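You operate a simulated robot arm through the tools that you are given. There is no shell and no other tool. Be economical: measure what you need, move in short steps, check, and stop when the job is done.

You are at the controls of a simulated robot arm. One attempt, no reset.

## Task
Fetch the juice carton from the top of the washer lid and set it on top of the red can. Fetch the OAT cracker box from the top of the washer lid and set it on the top of the hall chest. Switch the dryer buzzer switch on. Take the orange bottle and leave it on top of the brown parcel. Put the blue laundry bottle labelled "rinse" from the top of the dryer on the top of the grate and the blue laundry bottle labelled "starch" on the top of the shelf over the bench. Stack the tin that says "boot wax" from the top of the shoe cabinet on top of the tin labelled "WAX". Open the green cupboard door. Any order will do. Set down upright: juice carton, cracker box, orange bottle, blue laundry bottle.

Only the result counts: the job must be done as asked and must still hold three seconds after the hand-in. Knocking over, shifting, dropping, spilling or breaking anything else fails it. A push-on lid holds only when it is set on centred and level and pressed home; a screw cap is set on level and turned clockwise until tight.

## Robot
A 6-joint arm with a four-finger gripper on a trunk, on a base that drives. Base frame: it is fixed to the floor where the robot stands at the start and does not move with it; the origin is under the middle of the robot, x ahead of it, y to its left, z up. Lengths are in m, angles in degrees, forces in N, time in s.
Its first joint turns from -166.0 to 166.0 degrees. Places, roughly: blue laundry bottle [0.75, 0.5, 1]; brown parcel [0.75, 0.75, 1]; cracker box [0.75, 0, 1]; dryer buzzer switch [0.9, 0.4, 1]; green cupboard door [-1.3, -6.2, 0.5]; juice carton [0.75, 0, 1]; orange bottle [0.75, 0.5, 1]; red can [0.75, -0.25, 1]; red tin, tin of coat wax, yellow boot wax tin [-3.5, -1.25, 0.75]; top of the grate (20x26 cm) [0.96, -0.56, 0.7]; top of the hall chest [-2.6, 0.8, 0.9]; top of the shelf over the bench (60x18 cm) [-3.68, -0.58, 1.22]. Payload 3.67 kg.
The tool frame sits at the grasp point between the pads (the TCP): z along the fingers, y along the line on which they close. The tips reach 0.028 m beyond it. The gripper opens to 0.112 m. The gripper's body begins 0.073 m behind the TCP.
Orientation is that of the tool frame in the base frame, as a unit quaternion [w, x, y, z]. With the fingers straight down and closing along the base's y, the tool's x points along the base's -x, its y along +y and its z along -z.

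## Interface
- The arm moves only by the tool nudge_tool. Its argument "plan" is a list of rows, each a list of 7 numbers: the shift along the tool's x, y, z in cm, then the turn, a rotation vector about the tool's x, y, z in degrees, then the finger opening in cm, from 0 to 11.2. In form: [[dx, dy, dz, wx, wy, wz, hand], ...]. A call has 1 to 12 rows; each row shifts and turns the commanded pose from where the row before left it, along the tool's axes as they then stand. A row lasts 0.2 s, in which the tool goes at most 0.05 m and 8.6 degrees; a call with a longer step from one row to the next is refused whole, and so is a gripper value outside its range. A pose out of reach is approached as far as the arm can. The call stops where the force on the tool passes 40 N (or 10 N more than at its start, if that is more) or the arm is blocked; 0.2 s more then pass. Each finger halts on what it meets, pressing with about 42 N; the grip force reading is that of the motor and also rises with nothing between the fingers. The clock runs only during rows and for 0.2 s after the last one: add rows that do not move to give the fingers time. The reply holds the time, the measured pose of the TCP, the force on the tool along the base axes, the opening and the grip force, in the units named above and with some noise, with the torque about the TCP (base axes, N m) and any sound that the robot's microphone picked up.
- Cameras (640 x 400 px; columns grow to the right, rows downward): "scene" is now at [0.1101, 0.2343, 1.3604]; the picture's right is [0.20, -0.98, 0.00], its down [-0.26, -0.05, -0.96] and it looks along [0.94, 0.19, -0.27] (base axes); focal length 246 px, centre (320, 200). "wrist" rides on the gripper at [0.06, -0.018, -0.104] in the tool frame; the picture's right is [0.29, 0.96, 0.00], its down [-0.80, 0.24, -0.55] and it looks along [-0.53, 0.16, 0.83] (tool axes); focal length 234 px, centre (320, 200). There is no depth. A picture from a camera that has moved, and an enlarged one, comes with that camera's place and axes in the base frame and with its lens.
- capture(camera): a new picture of that camera. The clock stands still meanwhile.
- drive_base(legs): drives the robot by 1 to 6 legs, each [ahead, left, turn to the left] in m, m and degrees, along the robot's own axes; the way and the turn of a leg run together, so that a leg with both is an arc; at most 1.5 m and 180 degrees a leg. The arm and the cameras ride along, it lands a little off, and it stops where it bumps. It gives what a move gives.
- turn_head(pan, tilt): turns the head with the scene camera to pan (to the left, within 143 degrees either way) and tilt (down, from -29 to 69), counted from straight ahead of the robot. It gives what a move gives.
- close_up(camera, box): a new picture of the part [left, top, right, bottom] of that camera's present view, enlarged. The clock stands still meanwhile.
- hand_in(): hands the job in; it is judged then, once.

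Work in short steps. Places have to be worked out from the pictures, the camera data and where the tool is seen: move nearer, look again, correct. Check each grasp and each placing, and mend what went wrong. You have 207 turns and 200 pictures in all, those below and enlarged ones among them. Open the gripper and draw the arm clear of the work before you hand the job in, unless the task says otherwise; then end with one line.

The tools are called as name(argument=value, ...) on one line, values as JSON. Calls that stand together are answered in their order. nudge_tool: Moves the arm, as the interface text tells. Its arguments: {"type":"object","properties":{"plan":{"type":"array","items":{"type":"array","items":{"type":"number"}}}},"required":["plan"]} The other tools are called the same way: drive_base (legs) drives the base; turn_head (pan, tilt) turns the head that bears the scene camera; capture (camera) takes a picture; close_up (camera, box) takes an enlarged picture of a part of a camera's view; hand_in () hands the job in.

At the start:

```text
time_s: 0.0
eef_pos: [0.3807, 0.3175, 1.2912]
orientation: [0.0, 0.0, 1.0, 0.0]
wrist_force: [-0.4, 0.7, -0.1]
torque: [0.04, 0.02, 0.0]
gripper_width: 0.1119
finger_force: 0.0
robot x, y, heading: [0.0014, -0.0001, 0.1]
head pan, tilt: [11.7, 15.7]
```

scene: 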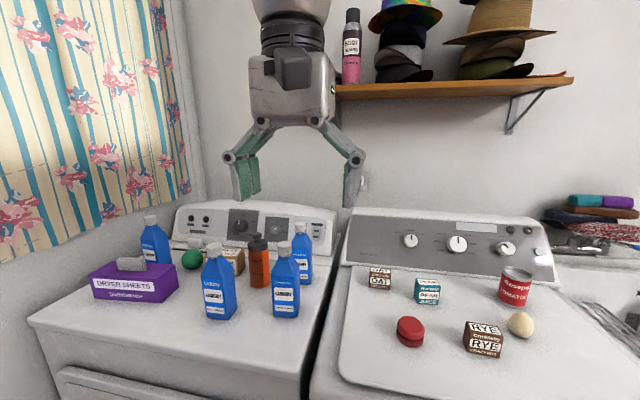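
wrist: 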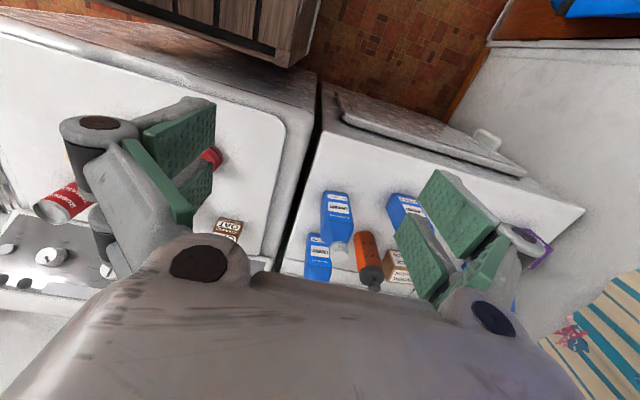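

The scene shows the dryer (left) with four blue bottles, an orange bottle and parcel, and the washer (right). I enlarge both parts to read labels.

close_up(camera="scene", box=[80, 190, 340, 350])

close_up(camera="scene", box=[340, 200, 600, 362])

```text
2.46 times, centred on (210, 270) of scene
camera zoom: at [0.1101, 0.2343, 1.3604], right [0.2, -0.98, 0.0], down [-0.26, -0.05, -0.96], along [0.94, 0.19, -0.27], focal length 606 px, centre (591, 28)
```

zoom: 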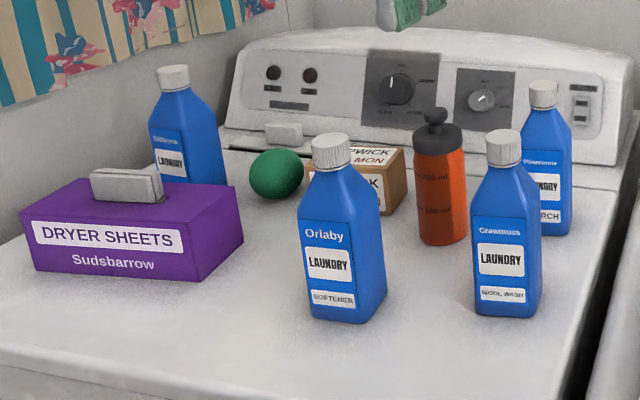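

```text
2.46 times, centred on (470, 281) of scene
camera zoom: at [0.1101, 0.2343, 1.3604], right [0.2, -0.98, 0.0], down [-0.26, -0.05, -0.96], along [0.94, 0.19, -0.27], focal length 606 px, centre (-49, 1)
```

zoom: 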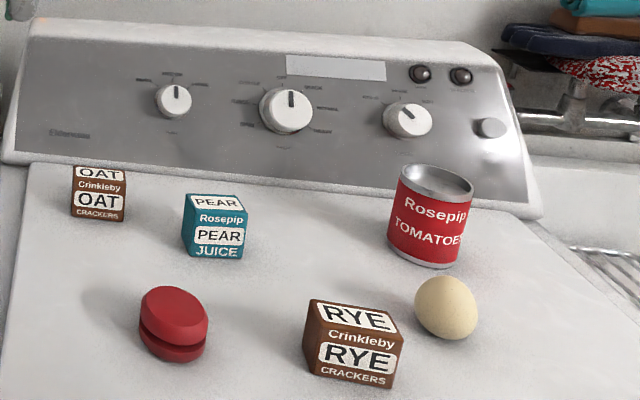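

OAT box and pear juice are on the washer; starch is likely the back right bottle. Let me look at the switch, the grate and the back-left bottle's label.

close_up(camera="scene", box=[280, 215, 350, 259])

turn_head(pan=-35, tilt=30)

capture(camera="scene")

close_up(camera="wrist", box=[280, 160, 480, 300])

```text
9.09 times, centred on (315, 237) of scene
camera zoom: at [0.1101, 0.2343, 1.3604], right [0.2, -0.98, 0.0], down [-0.26, -0.05, -0.96], along [0.94, 0.19, -0.27], focal length 2237 px, centre (366, -136)
```

zoom: 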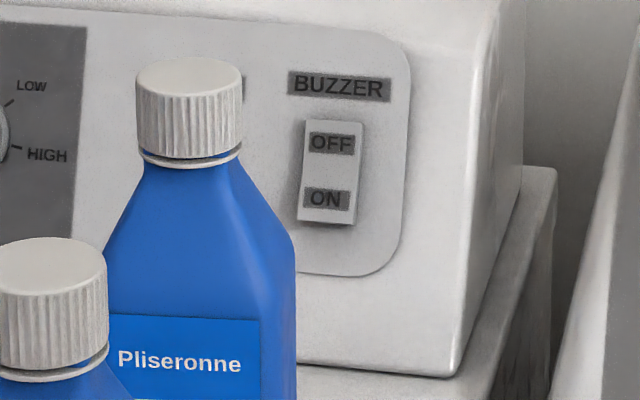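

```text
time_s: 1.1
eef_pos: [0.3807, 0.316, 1.2918]
orientation: [0.001, 0.0, 1.0, 0.0]
wrist_force: [-0.4, -0.4, -0.2]
torque: [0.02, -0.01, 0.02]
gripper_width: 0.112
finger_force: 0.0
robot x, y, heading: [-0.0018, 0.001, 0.0]
head pan, tilt: [-35.0, 30.0]
```

```text
194 pictures are left
camera scene: at [0.0927, 0.1636, 1.3374], right [-0.57, -0.82, 0.0], down [-0.41, 0.29, -0.87], along [0.71, -0.5, -0.5], focal length 246 px, centre (320, 200)
```

scene: 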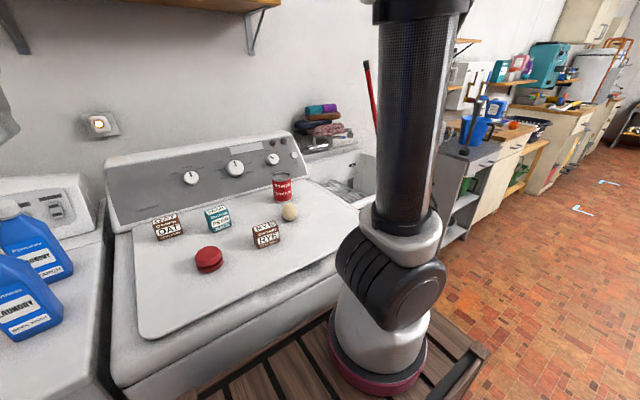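

```text
2.86 times, centred on (380, 230) of wrist
camera zoom: at [0.3205, 0.2996, 1.3949], right [-0.29, 0.96, 0.0], down [0.8, 0.24, 0.55], along [0.53, 0.16, -0.83], focal length 669 px, centre (149, 114)
```

zoom: 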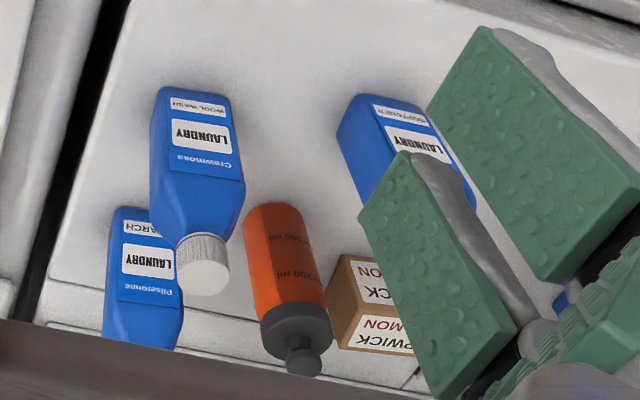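

Rocker has ON at the bottom, apparently off now. I move the tool above the washer near the juice carton to localise with the wrist camera.

nudge_tool(plan=[[-2.5, -3.1, 0, 0, 0, 0, 8], [-2.5, -3.1, 0, 0, 0, 0, 8], [-2.5, -3.1, 0, 0, 0, 0, 8], [-2.5, -3.1, 0, 0, 0, 0, 8], [-2.5, -3.1, 0, 0, 0, 0, 8], [-2.5, -3.1, 0, 0, 0, 0, 8], [-2.5, -3.1, 0, 0, 0, 0, 8]])

capture(camera="wrist")

capture(camera="scene")

```text
time_s: 2.7
eef_pos: [0.5551, 0.0987, 1.2907]
orientation: [0.0, -0.001, 1.0, 0.0]
wrist_force: [-0.5, -0.3, 0.8]
torque: [-0.03, -0.04, 0.0]
gripper_width: 0.0798
finger_force: 0.1
robot x, y, heading: [-0.001, 0.0002, 0.0]
head pan, tilt: [-35.0, 30.0]
```

```text
192 pictures are left
camera wrist: at [0.4947, 0.0816, 1.394], right [-0.29, 0.96, 0.0], down [0.8, 0.24, 0.55], along [0.53, 0.16, -0.83], focal length 234 px, centre (320, 200)
```

wrist: 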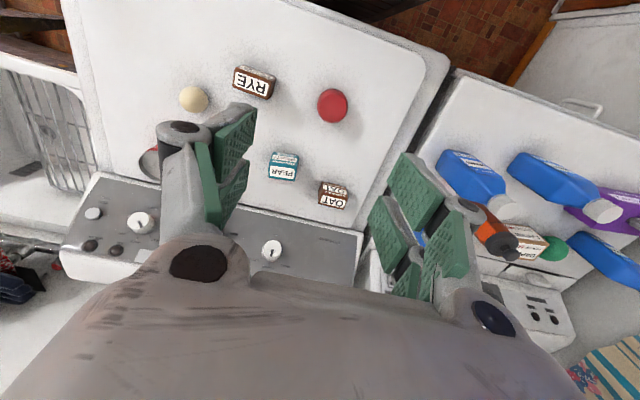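

```text
191 pictures are left
camera scene: at [0.0925, 0.1637, 1.3373], right [-0.57, -0.82, 0.0], down [-0.41, 0.29, -0.87], along [0.71, -0.5, -0.5], focal length 246 px, centre (320, 200)
```

scene: 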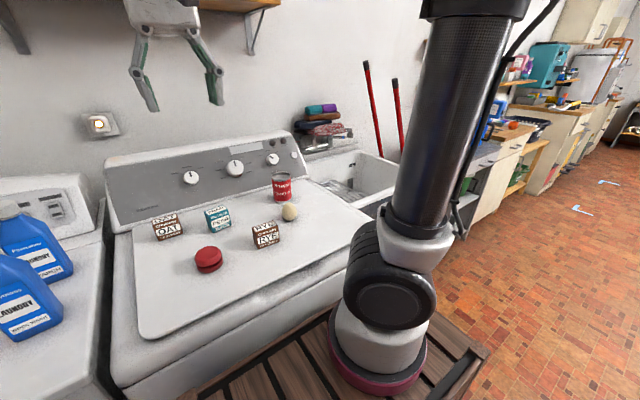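

Triangulating: juice centre ≈ (0.723, 0.069, 0.946), OAT ≈ (0.757, 0.191, 0.949), can ≈ (0.78, -0.16). I go above the juice carton at z 1.10.

nudge_tool(plan=[[-2.8, -0.5, 3.17, 0, 0, 0, 9], [-2.8, -0.5, 3.17, 0, 0, 0, 9], [-2.8, -0.5, 3.17, 0, 0, 0, 9], [-2.8, -0.5, 3.17, 0, 0, 0, 9], [-2.8, -0.5, 3.17, 0, 0, 0, 9], [-2.8, -0.5, 3.17, 0, 0, 0, 9]])

capture(camera="wrist")

capture(camera="scene")

```text
time_s: 4.1
eef_pos: [0.7239, 0.0697, 1.1016]
orientation: [0.001, 0.0, 1.0, 0.0]
wrist_force: [0.1, -0.1, 0.3]
torque: [-0.03, -0.1, 0.0]
gripper_width: 0.0901
finger_force: 0.0
robot x, y, heading: [-0.0034, -0.0003, -0.1]
head pan, tilt: [-35.0, 30.0]
```

```text
190 pictures are left
camera wrist: at [0.663, 0.0514, 1.2054], right [-0.29, 0.96, 0.0], down [0.8, 0.24, 0.56], along [0.53, 0.16, -0.83], focal length 234 px, centre (320, 200)
```

wrist: 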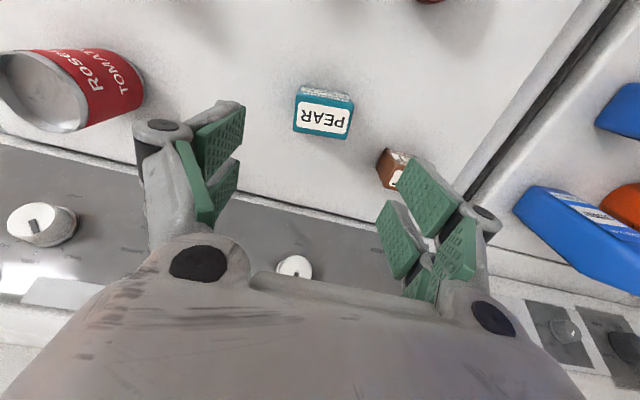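

```text
189 pictures are left
camera scene: at [0.0921, 0.1634, 1.3374], right [-0.57, -0.82, 0.0], down [-0.41, 0.29, -0.87], along [0.71, -0.5, -0.5], focal length 246 px, centre (320, 200)
```

scene: 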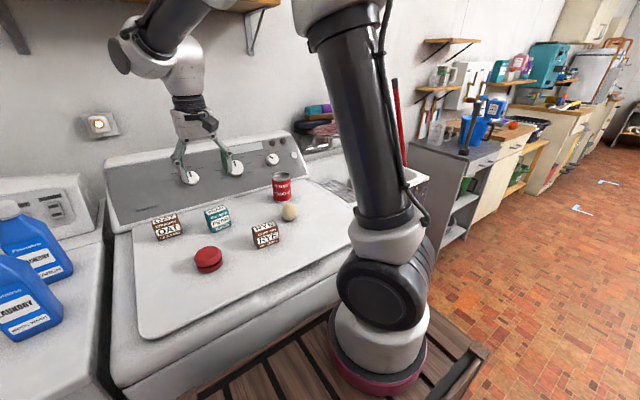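

The carton is near below the tool, yawed about 10° ; surface about z 0.92. I align, descend and grip.

nudge_tool(plan=[[0.5, 0.2, 2, 0, 0, 0, 9], [0, 0, 2, 0, 0, -5, 9], [0, 0, 2, 0, 0, -5, 9], [0, 0, 4, 0, 0, 0, 9], [0, 0, 4.2, 0, 0, 0, 9], [0, 0, 0, 0, 0, 0, 9]])

capture(camera="wrist")

```text
time_s: 5.5
eef_pos: [0.7188, 0.0724, 0.9578]
orientation: [0.0, -0.087, 0.996, 0.0]
wrist_force: [0.2, 0.3, -0.1]
torque: [0.01, 0.0, -0.01]
gripper_width: 0.09
finger_force: 0.1
robot x, y, heading: [-0.0, 0.0013, -0.2]
head pan, tilt: [-35.0, 30.0]
```

```text
188 pictures are left
camera wrist: at [0.6617, 0.0437, 1.0623], right [-0.45, 0.89, 0.0], down [0.74, 0.37, 0.55], along [0.49, 0.25, -0.83], focal length 234 px, centre (320, 200)
```

wrist: 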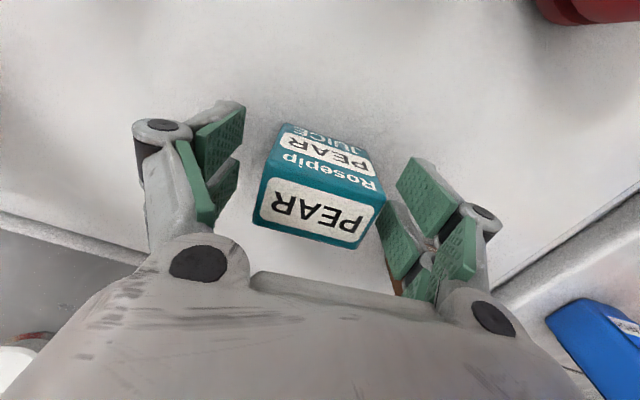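

Box is centred between the pads and aligned. Close and lift a little.

nudge_tool(plan=[[0, 0, 0, 0, 0, 0, 4], [0, 0, 0, 0, 0, 0, 3], [0, 0, 0, 0, 0, 0, 3], [0, 0, -3, 0, 0, 0, 3], [0, 0, -4, 0, 0, 0, 3], [0, 0, -4, 0, 0, 0, 3]])

capture(camera="wrist")

turn_head(pan=-20, tilt=28)

capture(camera="scene")

```text
time_s: 6.9
eef_pos: [0.7194, 0.0723, 1.0683]
orientation: [0.0, -0.087, 0.996, -0.001]
wrist_force: [0.1, 0.6, -1.3]
torque: [-0.01, -0.01, 0.0]
gripper_width: 0.0544
finger_force: 42.2
robot x, y, heading: [-0.001, 0.0032, -0.2]
head pan, tilt: [-35.0, 30.0]
```

```text
187 pictures are left
camera wrist: at [0.6634, 0.0442, 1.1732], right [-0.45, 0.89, 0.0], down [0.74, 0.37, 0.55], along [0.49, 0.25, -0.83], focal length 234 px, centre (320, 200)
```

wrist: 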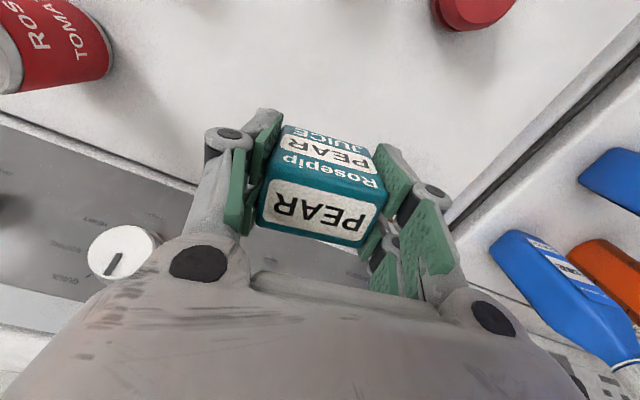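

```text
time_s: 7.7
eef_pos: [0.7192, 0.0715, 1.0697]
orientation: [0.0, -0.087, 0.996, 0.0]
wrist_force: [0.8, -0.6, -1.1]
torque: [0.02, 0.02, -0.01]
gripper_width: 0.0544
finger_force: 42.2
robot x, y, heading: [0.0014, 0.0005, 0.2]
head pan, tilt: [-20.0, 28.0]
```

```text
186 pictures are left
camera scene: at [0.1043, 0.1842, 1.3405], right [-0.34, -0.94, 0.0], down [-0.44, 0.16, -0.88], along [0.83, -0.3, -0.47], focal length 246 px, centre (320, 200)
```

scene: 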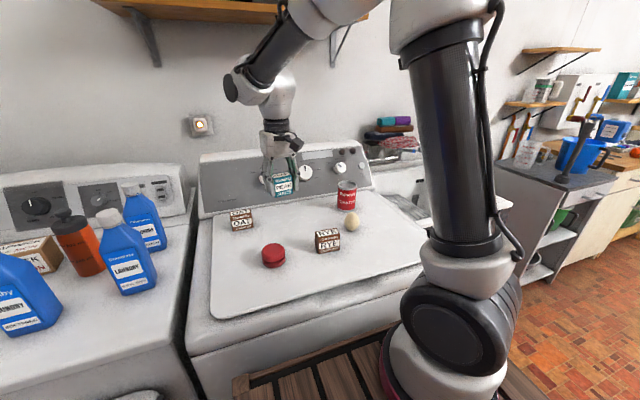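

Held firmly. Can top triangulates to (0.757, -0.153, 1.005). I rotate back and move above it.

nudge_tool(plan=[[0, 0, -2, 0, 0, 5, 3], [0, 0, -2, 0, 0, 5, 3], [-0.7, -4.5, 0, 0, 0, 0, 3], [-0.7, -4.5, 0, 0, 0, 0, 3], [-0.7, -4.5, 0, 0, 0, 0, 3], [-0.7, -4.5, 0, 0, 0, 0, 3], [-0.7, -4.5, 0, 0, 0, 0, 3]])

capture(camera="wrist")

close_up(camera="scene", box=[200, 110, 440, 260])

```text
time_s: 9.3
eef_pos: [0.7529, -0.1517, 1.1098]
orientation: [0.0, 0.0, 1.0, 0.0]
wrist_force: [-0.5, 0.6, -0.9]
torque: [-0.02, 0.02, 0.01]
gripper_width: 0.0543
finger_force: 41.4
robot x, y, heading: [0.0044, 0.0001, 0.1]
head pan, tilt: [-20.0, 28.0]
```

```text
185 pictures are left
camera wrist: at [0.6924, -0.1699, 1.2129], right [-0.29, 0.96, 0.0], down [0.8, 0.24, 0.55], along [0.53, 0.16, -0.83], focal length 234 px, centre (320, 200)
```

wrist: 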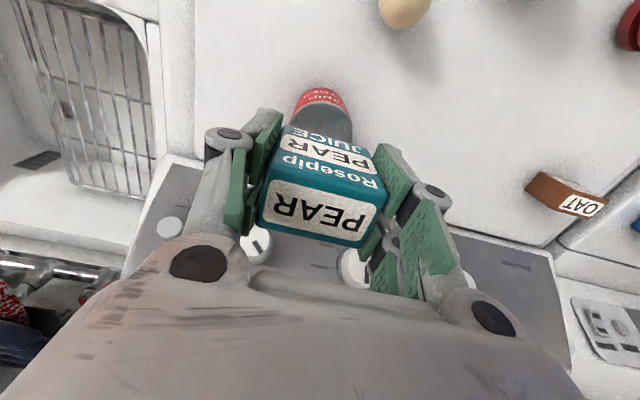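

```text
2.67 times, centred on (320, 185) of scene
camera zoom: at [0.1041, 0.1846, 1.3405], right [-0.34, -0.94, 0.0], down [-0.44, 0.16, -0.88], along [0.83, -0.3, -0.47], focal length 656 px, centre (320, 240)
```

zoom: 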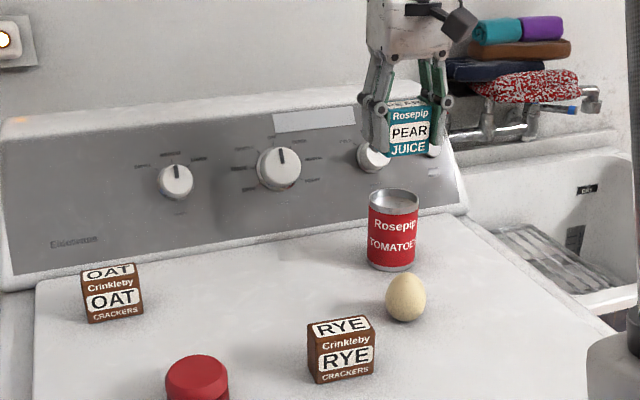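

Refined can centre ≈ (0.764, -0.155). I shift over it and lower to just above.

nudge_tool(plan=[[-1.1, -0.35, 1, 0, 0, 0, 3], [0, 0, 2.5, 0, 0, 0, 3], [0, 0, 2, 0, 0, 0, 3], [0, 0, 0, 0, 0, 0, 3]])

close_up(camera="scene", box=[290, 120, 410, 195])

capture(camera="wrist")

```text
time_s: 10.3
eef_pos: [0.7656, -0.1567, 1.054]
orientation: [-0.001, 0.0, 1.0, 0.0]
wrist_force: [0.0, 0.0, -2.0]
torque: [0.03, 0.0, 0.01]
gripper_width: 0.0544
finger_force: 41.6
robot x, y, heading: [-0.0068, 0.0003, -0.0]
head pan, tilt: [-20.0, 28.0]
```

```text
5.33 times, centred on (350, 158) of scene
camera zoom: at [0.1043, 0.1841, 1.3405], right [-0.34, -0.94, 0.0], down [-0.44, 0.16, -0.88], along [0.83, -0.3, -0.47], focal length 1312 px, centre (160, 427)
```

zoom: 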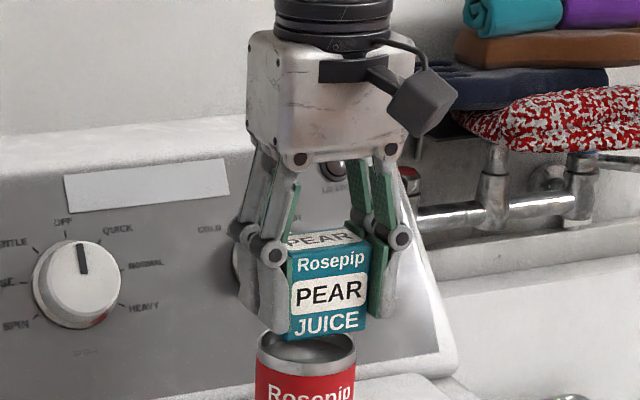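

```text
182 pictures are left
camera wrist: at [0.7044, -0.174, 1.1577], right [-0.29, 0.96, 0.0], down [0.8, 0.24, 0.55], along [0.53, 0.16, -0.83], focal length 234 px, centre (320, 200)
```

wrist: 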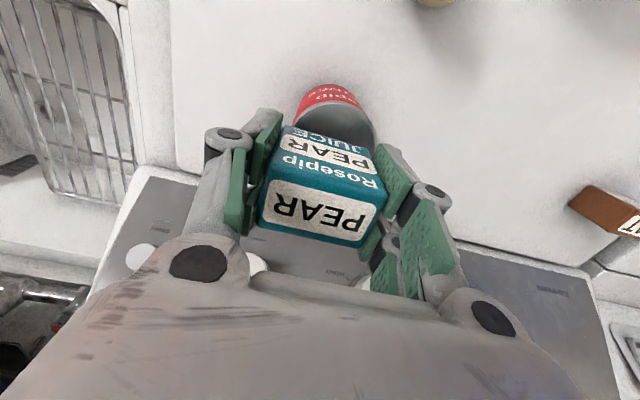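

The can is about 1 cm toward +y and −x relative to the box; I correct and then lower to contact.

nudge_tool(plan=[[0.9, 1.0, 0, 0, 0, 0, 3], [0, 0, 0.4, 0, 0, 0, 3], [0, 0, 0, 0, 0, 0, 3]])

close_up(camera="scene", box=[290, 120, 410, 195])

close_up(camera="wrist", box=[220, 60, 420, 185])

```text
time_s: 11.1
eef_pos: [0.7564, -0.1458, 1.0501]
orientation: [0.0, 0.0, 1.0, 0.001]
wrist_force: [0.5, -0.8, -0.7]
torque: [-0.01, -0.05, 0.02]
gripper_width: 0.0544
finger_force: 41.9
robot x, y, heading: [-0.0016, -0.0002, -0.1]
head pan, tilt: [-20.0, 28.0]
```

```text
5.33 times, centred on (350, 158) of scene
camera zoom: at [0.1044, 0.1842, 1.3405], right [-0.34, -0.94, 0.0], down [-0.44, 0.16, -0.88], along [0.83, -0.3, -0.47], focal length 1312 px, centre (160, 427)
```

zoom: 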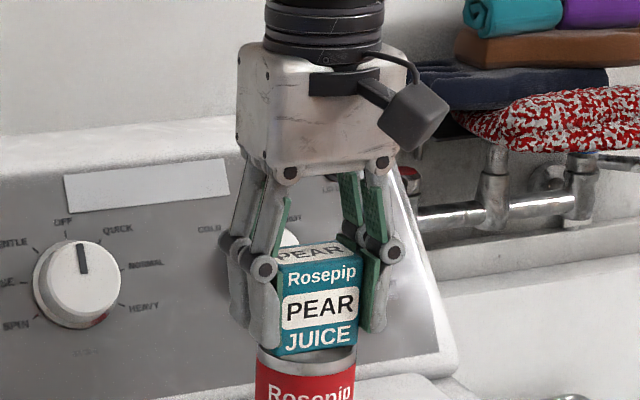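

```text
3.20 times, centred on (320, 122) of wrist
camera zoom: at [0.6951, -0.1639, 1.1537], right [-0.29, 0.96, 0.0], down [0.8, 0.24, 0.55], along [0.53, 0.16, -0.83], focal length 749 px, centre (320, 448)
```

zoom: 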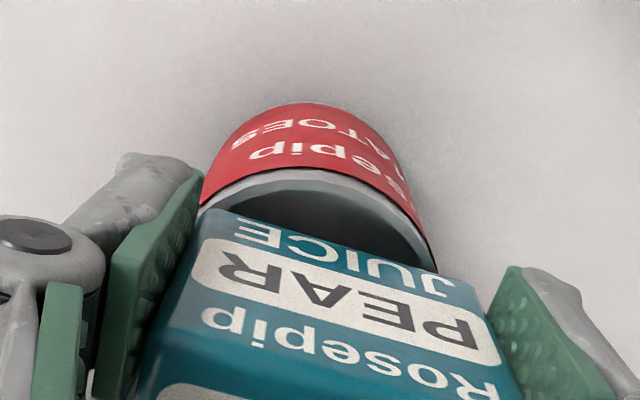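

Carton (≈5.4×3 cm footprint) is over the can; tiny +x correction and gentle lowering until contact.

nudge_tool(plan=[[-0.4, -0.2, 0.2, 0, 0, 0, 3], [0, 0, 0.2, 0, 0, 0, 3], [0, 0, 0.2, 0, 0, 0, 3], [0, 0, 0, 0, 0, 0, 3]])

close_up(camera="scene", box=[290, 120, 410, 195])

```text
time_s: 12.1
eef_pos: [0.7605, -0.1484, 1.0468]
orientation: [0.002, -0.001, 1.0, 0.0]
wrist_force: [-0.2, -1.6, 30.7]
torque: [-0.12, 0.08, -0.03]
gripper_width: 0.0546
finger_force: 42.3
robot x, y, heading: [-0.0002, 0.0012, -0.0]
head pan, tilt: [-20.0, 28.0]
```

```text
5.33 times, centred on (350, 158) of scene
camera zoom: at [0.1033, 0.1843, 1.3406], right [-0.34, -0.94, 0.0], down [-0.44, 0.16, -0.88], along [0.83, -0.3, -0.47], focal length 1312 px, centre (160, 427)
```

zoom: 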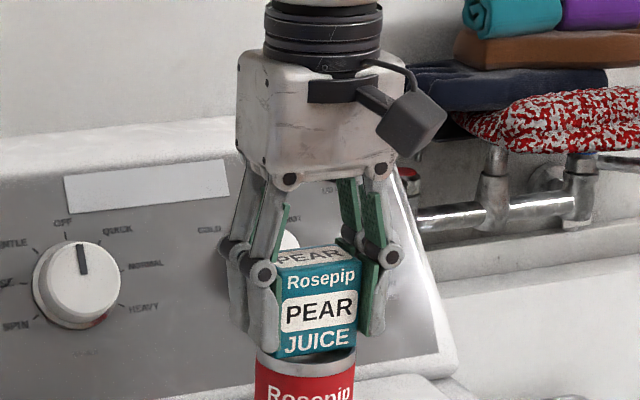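

Contact made (30 N, little torque). I ease off, release and lift.

nudge_tool(plan=[[0, 0, -0.2, 0, 0, 0, 3], [0, 0, 0, 0, 0, 0, 6], [0, 0, 0, 0, 0, 0, 8], [0, 0, -3, 0, 0, 0, 8], [0, 0, -4, 0, 0, 0, 8], [0, 0, -4, 0, 0, 0, 8]])

close_up(camera="scene", box=[290, 120, 410, 195])

capture(camera="wrist")

```text
time_s: 13.5
eef_pos: [0.7601, -0.1485, 1.1562]
orientation: [-0.001, 0.0, 1.0, 0.001]
wrist_force: [-0.1, 0.1, -0.1]
torque: [0.01, 0.05, 0.0]
gripper_width: 0.08
finger_force: 0.0
robot x, y, heading: [0.0016, -0.0026, 0.1]
head pan, tilt: [-20.0, 28.0]
```

```text
5.33 times, centred on (350, 158) of scene
camera zoom: at [0.1046, 0.1841, 1.3405], right [-0.34, -0.94, 0.0], down [-0.44, 0.16, -0.88], along [0.83, -0.3, -0.47], focal length 1312 px, centre (160, 427)
```

zoom: 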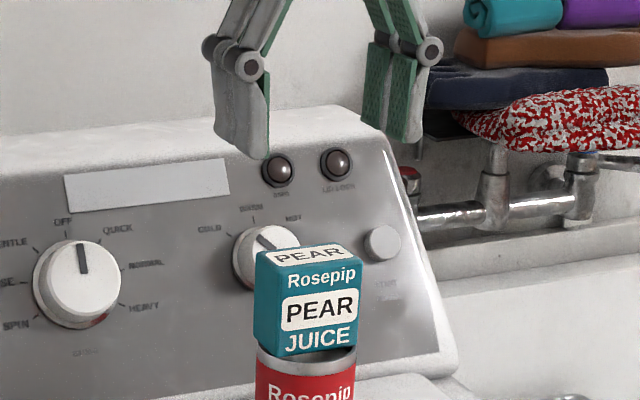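

```text
177 pictures are left
camera wrist: at [0.6998, -0.1661, 1.2604], right [-0.29, 0.96, 0.0], down [0.8, 0.24, 0.55], along [0.53, 0.16, -0.83], focal length 234 px, centre (320, 200)
```

wrist: 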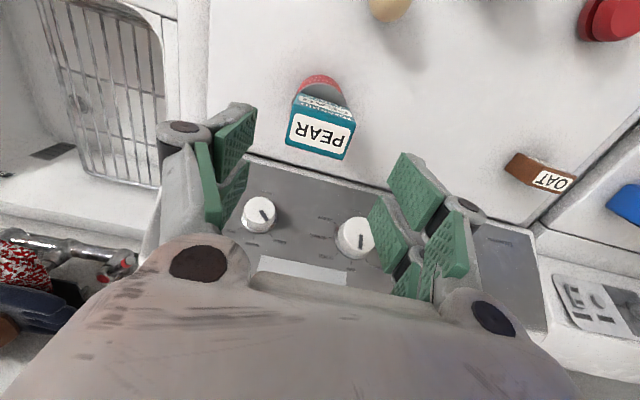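

Juice stands on the can. Now raise the arm, pull it back, and drive left by 0.4 m to face the dryer.

nudge_tool(plan=[[2, 0, -4, 0, 0, 0, 8], [2, 0, -4, 0, 0, 0, 8], [2, 0, -4, 0, 0, 0, 8], [3, 2, -3, 0, 0, 0, 8], [3, 3, -2, 0, 0, 0, 8], [3, 3, 0, 0, 0, 0, 8], [0, 4, 0, 0, 0, 0, 8], [0, 3, 0, 0, 0, 0, 8]])

drive_base(legs=[[0, 0.42, 0]])

turn_head(pan=0, tilt=30)

capture(camera="scene")

capture(camera="wrist")

```text
time_s: 15.3
eef_pos: [0.6103, 0.0019, 1.3262]
orientation: [0.0, 0.0, 1.0, 0.0]
wrist_force: [-0.7, -0.1, -0.2]
torque: [0.02, -0.01, -0.03]
gripper_width: 0.0799
finger_force: 0.1
robot x, y, heading: [0.0034, 0.004, 0.2]
head pan, tilt: [-20.0, 28.0]
```

```text
time_s: 17.9
eef_pos: [0.613, 0.4206, 1.3252]
orientation: [-0.001, -0.001, 1.0, 0.001]
wrist_force: [0.3, 0.6, -0.6]
torque: [0.0, 0.01, 0.0]
gripper_width: 0.0798
finger_force: 0.1
robot x, y, heading: [0.0012, 0.4176, -0.1]
head pan, tilt: [-20.0, 28.0]
```

```text
time_s: 18.7
eef_pos: [0.606, 0.421, 1.3277]
orientation: [0.001, 0.001, 1.0, 0.001]
wrist_force: [-0.2, -0.1, -0.1]
torque: [0.02, 0.0, 0.0]
gripper_width: 0.0801
finger_force: 0.1
robot x, y, heading: [-0.0003, 0.4222, 0.4]
head pan, tilt: [0.0, 30.0]
```

```text
176 pictures are left
camera scene: at [0.1171, 0.6346, 1.3387], right [0.0, -1.0, 0.0], down [-0.5, 0.0, -0.86], along [0.86, 0.0, -0.5], focal length 246 px, centre (320, 200)
```

scene: 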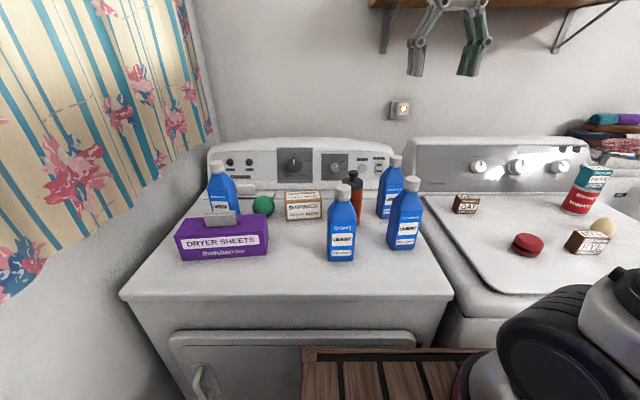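

```text
175 pictures are left
camera wrist: at [0.5449, 0.4038, 1.4321], right [-0.29, 0.96, 0.0], down [0.8, 0.24, 0.56], along [0.53, 0.16, -0.83], focal length 234 px, centre (320, 200)
```

wrist: 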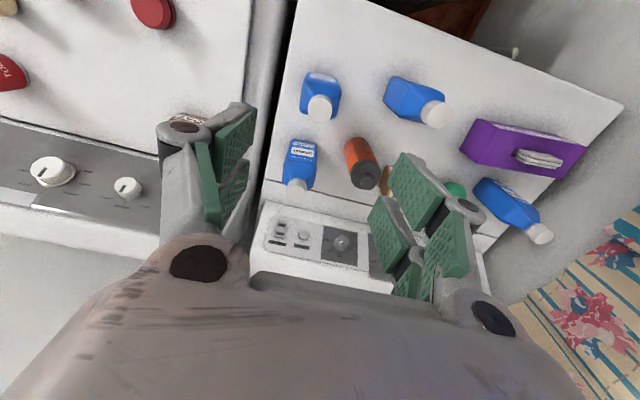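

Orange bottle top triangulates to ≈(0.715, 0.544, 1.072). I move the wrist camera left to see the parcel and back-left bottle.

nudge_tool(plan=[[0, 4.5, 0, 0, 0, 0, 8], [0, 4.5, 0, 0, 0, 0, 8], [0, 4.5, 0, 0, 0, 0, 8], [0, 4.5, 0, 0, 0, 0, 8], [0, 4, 0, 0, 0, 0, 8], [0, 0, 0, 0, 0, 0, 8]])

capture(camera="wrist")

close_up(camera="scene", box=[170, 130, 440, 280])

```text
time_s: 20.1
eef_pos: [0.6053, 0.6424, 1.3283]
orientation: [0.002, 0.001, 1.0, 0.0]
wrist_force: [0.5, 0.3, 0.3]
torque: [-0.01, -0.02, 0.03]
gripper_width: 0.0799
finger_force: 0.1
robot x, y, heading: [0.0002, 0.418, 0.1]
head pan, tilt: [0.0, 30.0]
```

```text
174 pictures are left
camera wrist: at [0.5444, 0.6242, 1.4322], right [-0.29, 0.96, 0.0], down [0.8, 0.24, 0.56], along [0.53, 0.16, -0.83], focal length 234 px, centre (320, 200)
```

wrist: 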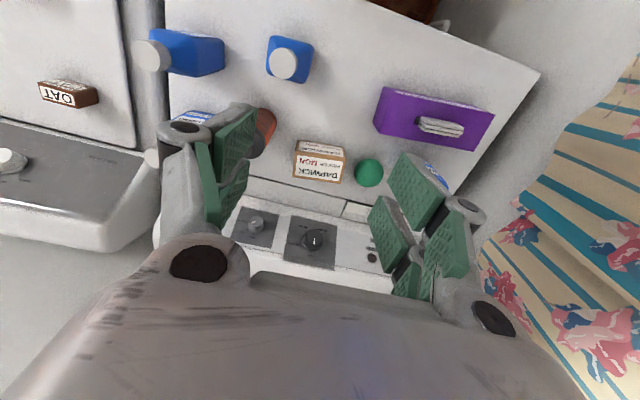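

```text
2.37 times, centred on (305, 205) of scene
camera zoom: at [0.1171, 0.6348, 1.3387], right [0.0, -1.0, 0.0], down [-0.5, 0.0, -0.86], along [0.86, 0.0, -0.5], focal length 583 px, centre (356, 188)
```

zoom: 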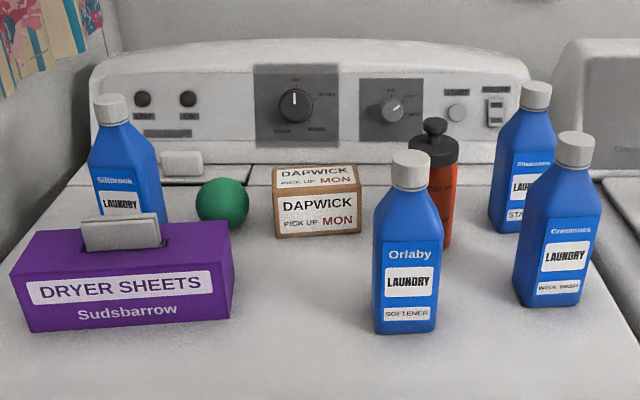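

Parcel top centre ≈ (0.756, 0.684, 0.979); starch ≈ (0.751, 0.426), Orlaby ≈ (0.578, 0.586). I go above the orange bottle.

nudge_tool(plan=[[-2.2, -1.96, 2.2, 0, 0, 0, 9], [-2.2, -1.96, 2.2, 0, 0, 0, 9], [-2.2, -1.96, 2.2, 0, 0, 0, 9], [-2.2, -1.96, 2.2, 0, 0, 0, 9], [-2.2, -1.96, 2.2, 0, 0, 0, 9], [0, 0, 0, 0, 0, 0, 9]])

capture(camera="wrist")

capture(camera="scene")

```text
time_s: 21.5
eef_pos: [0.7163, 0.543, 1.2188]
orientation: [0.002, 0.0, 1.0, 0.0]
wrist_force: [0.2, -0.8, -0.2]
torque: [0.03, -0.01, 0.0]
gripper_width: 0.09
finger_force: 0.1
robot x, y, heading: [0.0044, 0.4217, -0.1]
head pan, tilt: [0.0, 30.0]
```

```text
172 pictures are left
camera wrist: at [0.6556, 0.5254, 1.3224], right [-0.29, 0.96, 0.0], down [0.8, 0.24, 0.56], along [0.53, 0.16, -0.83], focal length 234 px, centre (320, 200)
```

wrist: 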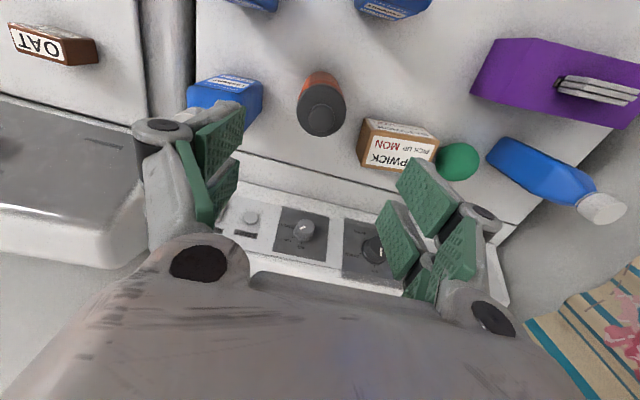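

```text
171 pictures are left
camera scene: at [0.1171, 0.6348, 1.3387], right [0.0, -1.0, 0.0], down [-0.5, 0.0, -0.86], along [0.86, 0.0, -0.5], focal length 246 px, centre (320, 200)
```

scene: 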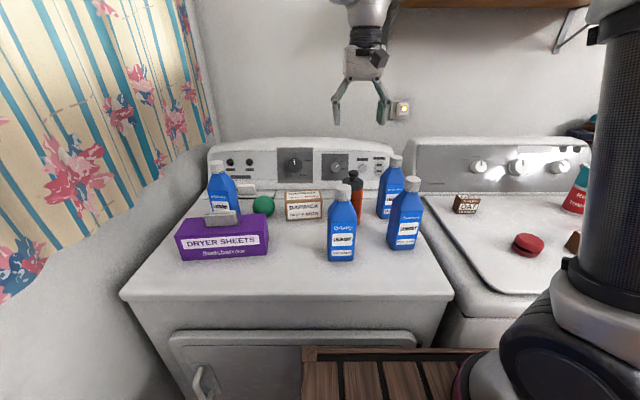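

Bottle cap centre ≈ (0.716, 0.546). Descend with fingers around the body to TCP z 1.005.

nudge_tool(plan=[[0, 0.25, 4, 0, 0, 0, 9], [0, 0, 4, 0, 0, 0, 9], [0, 0, 4, 0, 0, 0, 9], [0, 0, 4, 0, 0, 0, 9], [0, 0, 2.5, 0, 0, 0, 9], [0, 0, 2.5, 0, 0, 0, 9], [0, 0, 0, 0, 0, 0, 9]])

capture(camera="wrist")

close_up(camera="scene", box=[280, 120, 440, 220])

```text
time_s: 23.1
eef_pos: [0.717, 0.5456, 1.0088]
orientation: [0.002, -0.001, 1.0, 0.001]
wrist_force: [0.2, 0.7, -0.8]
torque: [-0.03, 0.0, 0.01]
gripper_width: 0.0901
finger_force: 0.0
robot x, y, heading: [0.0027, 0.418, -0.1]
head pan, tilt: [0.0, 30.0]
```

```text
170 pictures are left
camera wrist: at [0.6561, 0.5275, 1.1128], right [-0.29, 0.96, 0.0], down [0.79, 0.24, 0.56], along [0.53, 0.16, -0.83], focal length 234 px, centre (320, 200)
```

wrist: 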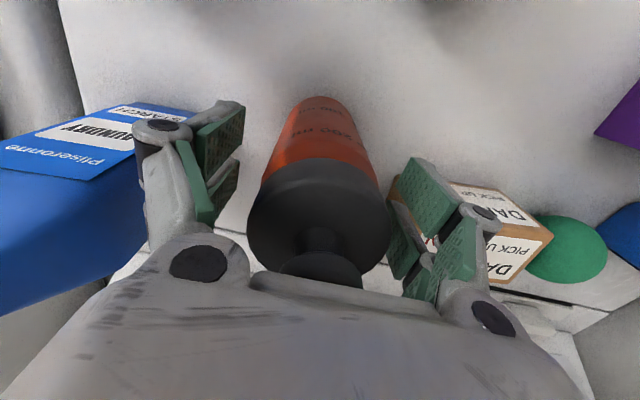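

```text
4.00 times, centred on (360, 170) of scene
camera zoom: at [0.1171, 0.6348, 1.3387], right [0.0, -1.0, 0.0], down [-0.5, 0.0, -0.86], along [0.86, 0.0, -0.5], focal length 984 px, centre (160, 320)
```

zoom: 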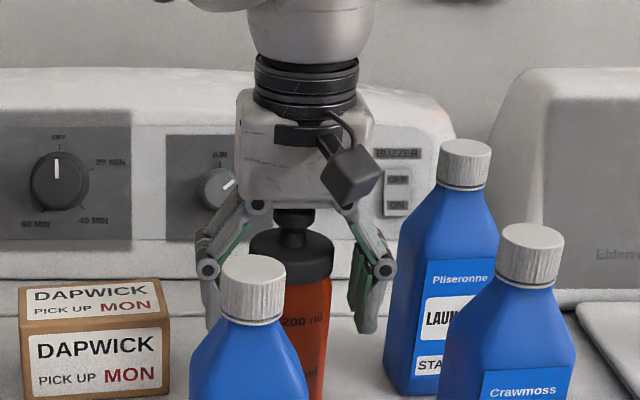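

Close on the bottle and lift 8 cm.

nudge_tool(plan=[[0, 0, 0, 0, 0, 0, 5], [0, 0, 0, 0, 0, 0, 3], [0, 0, 0, 0, 0, 0, 3], [0, 0, -2, 0, 0, 0, 3], [0, 0, -3, 0, 0, 0, 3], [0, 0, -3, 0, 0, 0, 3], [0, 0, 0, 0, 0, 0, 3]])

close_up(camera="scene", box=[260, 100, 420, 220])

capture(camera="wrist")

```text
time_s: 24.7
eef_pos: [0.7168, 0.5461, 1.0892]
orientation: [0.002, 0.0, 1.0, -0.001]
wrist_force: [0.2, 0.4, -0.7]
torque: [-0.02, -0.05, 0.02]
gripper_width: 0.0575
finger_force: 41.7
robot x, y, heading: [0.0005, 0.4194, -0.0]
head pan, tilt: [0.0, 30.0]
```

```text
3.33 times, centred on (340, 160) of scene
camera zoom: at [0.1172, 0.6348, 1.3387], right [0.0, -1.0, 0.0], down [-0.5, 0.0, -0.86], along [0.86, 0.0, -0.5], focal length 820 px, centre (253, 333)
```

zoom: 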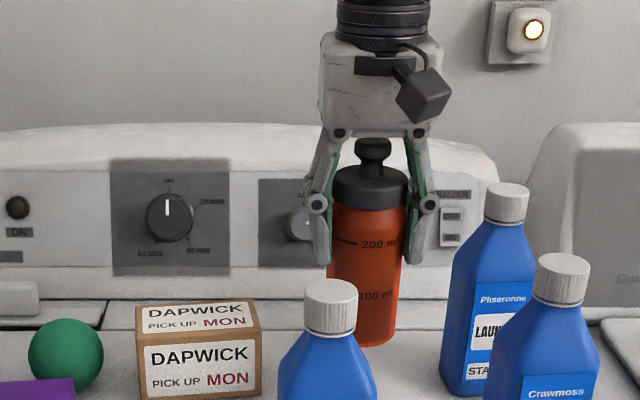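

```text
167 pictures are left
camera wrist: at [0.6554, 0.5282, 1.1928], right [-0.29, 0.96, 0.0], down [0.8, 0.24, 0.56], along [0.53, 0.16, -0.83], focal length 234 px, centre (320, 200)
```

wrist: 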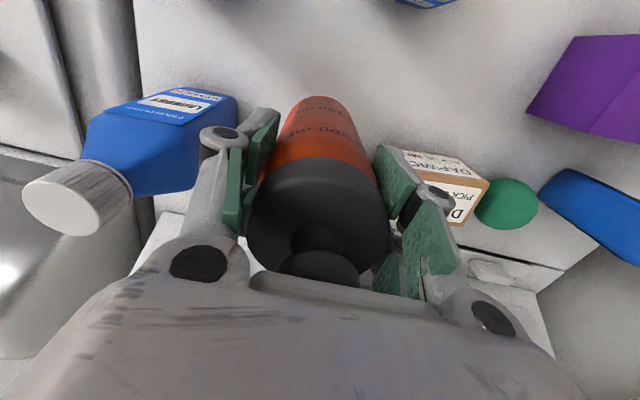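

Held upright (5.75 cm). Move above the parcel with 4 cm of clearance.

nudge_tool(plan=[[0, 0, -2, 0, 0, 0, 3], [-1, 3.45, 0, 0, 0, 0, 3], [-1, 3.45, 0, 0, 0, 0, 3], [-1, 3.45, 0, 0, 0, 0, 3], [-0.9, 3.45, 0, 0, 0, 0, 3], [0, 0, 0, 0, 0, 0, 3]])

close_up(camera="scene", box=[240, 100, 400, 230])

capture(camera="wrist")

```text
time_s: 26.1
eef_pos: [0.7558, 0.6866, 1.1089]
orientation: [0.002, -0.001, 1.0, 0.0]
wrist_force: [0.9, 0.2, -2.1]
torque: [0.04, -0.03, 0.0]
gripper_width: 0.0574
finger_force: 42.0
robot x, y, heading: [0.0004, 0.4222, -0.2]
head pan, tilt: [0.0, 30.0]
```

```text
3.08 times, centred on (320, 165) of scene
camera zoom: at [0.1172, 0.6349, 1.3387], right [0.0, -1.0, 0.0], down [-0.5, 0.0, -0.86], along [0.86, 0.0, -0.5], focal length 757 px, centre (320, 308)
```

zoom: 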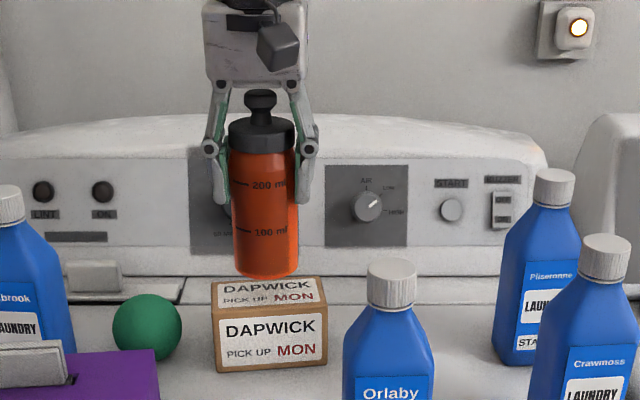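

```text
165 pictures are left
camera wrist: at [0.6946, 0.668, 1.2126], right [-0.29, 0.96, 0.0], down [0.8, 0.24, 0.56], along [0.53, 0.16, -0.83], focal length 234 px, centre (320, 200)
```

wrist: 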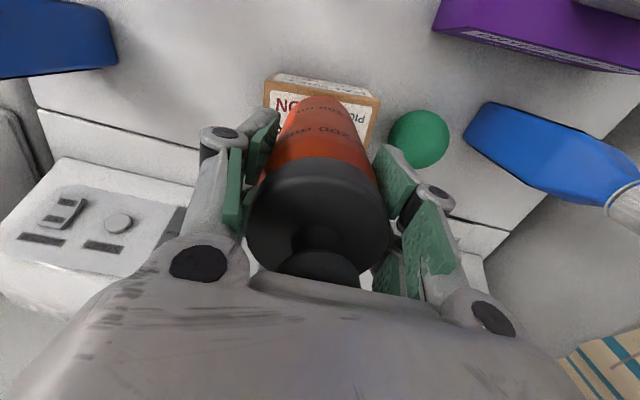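

Bottle seems ~1.2 cm short of parcel centre in x. Correct and lower close to the parcel.

nudge_tool(plan=[[-1.2, -0.1, 1, 0, 0, 0, 3], [0, 0, 1.5, 0, 0, 0, 3], [0, 0, 0.7, 0, 0, 0, 3], [0, 0, 0, 0, 0, 0, 3]])

close_up(camera="scene", box=[250, 150, 370, 225])

close_up(camera="wrist", box=[220, 60, 420, 185])

```text
time_s: 27.1
eef_pos: [0.7687, 0.6846, 1.079]
orientation: [0.003, 0.0, 1.0, 0.001]
wrist_force: [-0.1, 2.3, 15.4]
torque: [-0.12, 0.09, -0.01]
gripper_width: 0.0573
finger_force: 42.3
robot x, y, heading: [0.0005, 0.417, -0.1]
head pan, tilt: [0.0, 30.0]
```

```text
5.33 times, centred on (310, 188) of scene
camera zoom: at [0.1167, 0.6348, 1.3388], right [0.0, -1.0, 0.0], down [-0.5, 0.0, -0.86], along [0.86, 0.0, -0.5], focal length 1312 px, centre (373, 267)
```

zoom: 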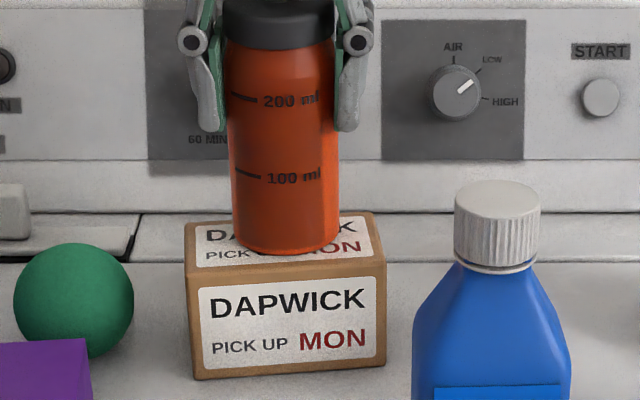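

```text
3.20 times, centred on (320, 122) of wrist
camera zoom: at [0.7067, 0.6662, 1.1827], right [-0.29, 0.96, 0.0], down [0.79, 0.24, 0.56], along [0.54, 0.16, -0.83], focal length 749 px, centre (320, 448)
```

zoom: 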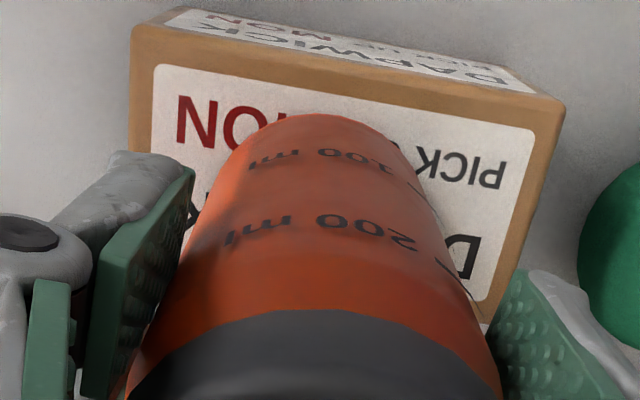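

Contact, but bottle sits ~0.6 cm too far back. Raise 1 cm, shift toward robot, and lower again.

nudge_tool(plan=[[0, 0, -1, 0, 0, 0, 3], [0.7, 0, 0, 0, 0, 0, 3], [0, 0, 0.6, 0, 0, 0, 3], [0, 0, 0.25, 0, 0, 0, 3], [0, 0, 0.15, 0, 0, 0, 3], [0, 0, 0, 0, 0, 0, 3]])

close_up(camera="scene", box=[250, 150, 370, 225])

close_up(camera="wrist", box=[220, 60, 420, 185])

```text
time_s: 28.5
eef_pos: [0.7599, 0.6836, 1.0784]
orientation: [0.003, 0.0, 1.0, 0.001]
wrist_force: [0.5, 0.4, 22.9]
torque: [-0.16, 0.01, -0.05]
gripper_width: 0.0571
finger_force: 42.2
robot x, y, heading: [0.0011, 0.4215, 0.1]
head pan, tilt: [0.0, 30.0]
```

```text
5.33 times, centred on (310, 188) of scene
camera zoom: at [0.1164, 0.6346, 1.3388], right [0.0, -1.0, 0.0], down [-0.5, 0.0, -0.86], along [0.86, 0.0, -0.5], focal length 1312 px, centre (373, 267)
```

zoom: 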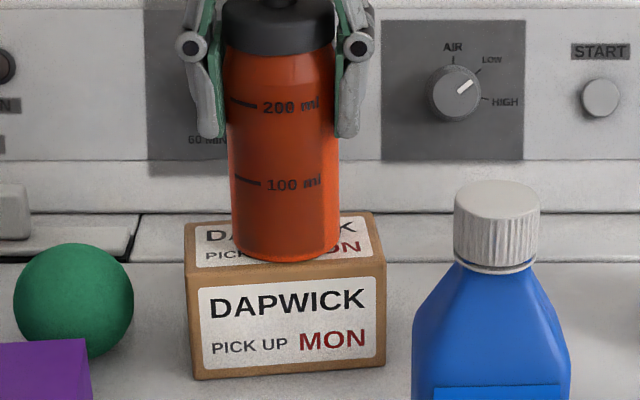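

```text
3.20 times, centred on (320, 122) of wrist
camera zoom: at [0.6992, 0.6657, 1.1825], right [-0.29, 0.96, 0.0], down [0.79, 0.24, 0.56], along [0.54, 0.16, -0.83], focal length 749 px, centre (320, 448)
```

zoom: 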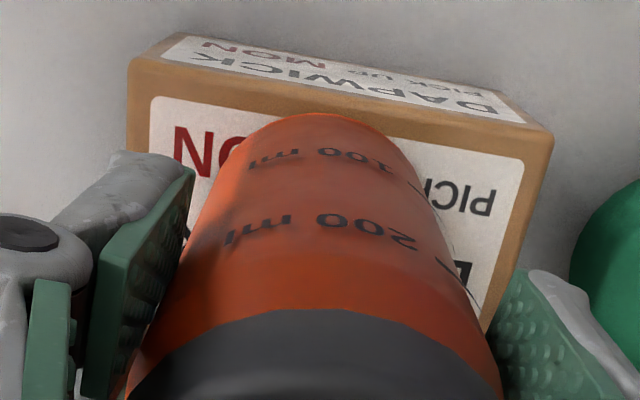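

Now well centred in depth. Ease off, release, and withdraw straight up.

nudge_tool(plan=[[0, 0, -0.15, 0, 0, 0, 3], [0, 0, 0, 0, 0, 0, 6], [0, 0, 0, 0, 0, 0, 8], [0, 0, -3, 0, 0, 0, 8], [0, 0, -4, 0, 0, 0, 8], [0, 0, -4, 0, 0, 0, 8], [0, 0, -4, 0, 0, 0, 8]])

capture(camera="wrist")

capture(camera="scene")

```text
time_s: 30.1
eef_pos: [0.7588, 0.6838, 1.2292]
orientation: [0.001, 0.0, 1.0, 0.0]
wrist_force: [0.2, 0.2, -0.5]
torque: [-0.03, 0.02, 0.01]
gripper_width: 0.0802
finger_force: 0.1
robot x, y, heading: [0.0052, 0.4218, 0.2]
head pan, tilt: [0.0, 30.0]
```

```text
160 pictures are left
camera wrist: at [0.6992, 0.6664, 1.3328], right [-0.29, 0.96, 0.0], down [0.8, 0.24, 0.56], along [0.53, 0.16, -0.83], focal length 234 px, centre (320, 200)
```

wrist: 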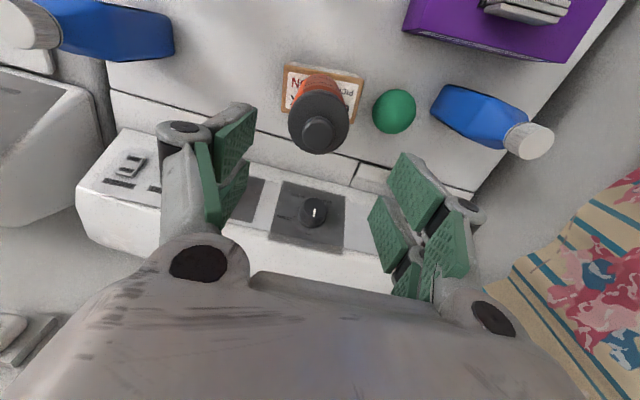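

```text
159 pictures are left
camera scene: at [0.1173, 0.635, 1.3387], right [0.0, -1.0, 0.0], down [-0.51, 0.0, -0.86], along [0.86, 0.0, -0.51], focal length 246 px, centre (320, 200)
```

scene: 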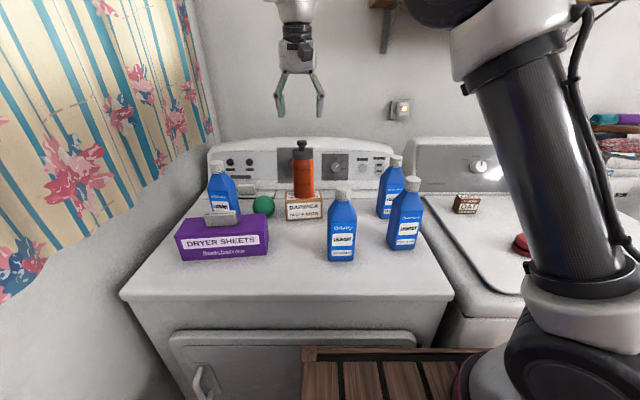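

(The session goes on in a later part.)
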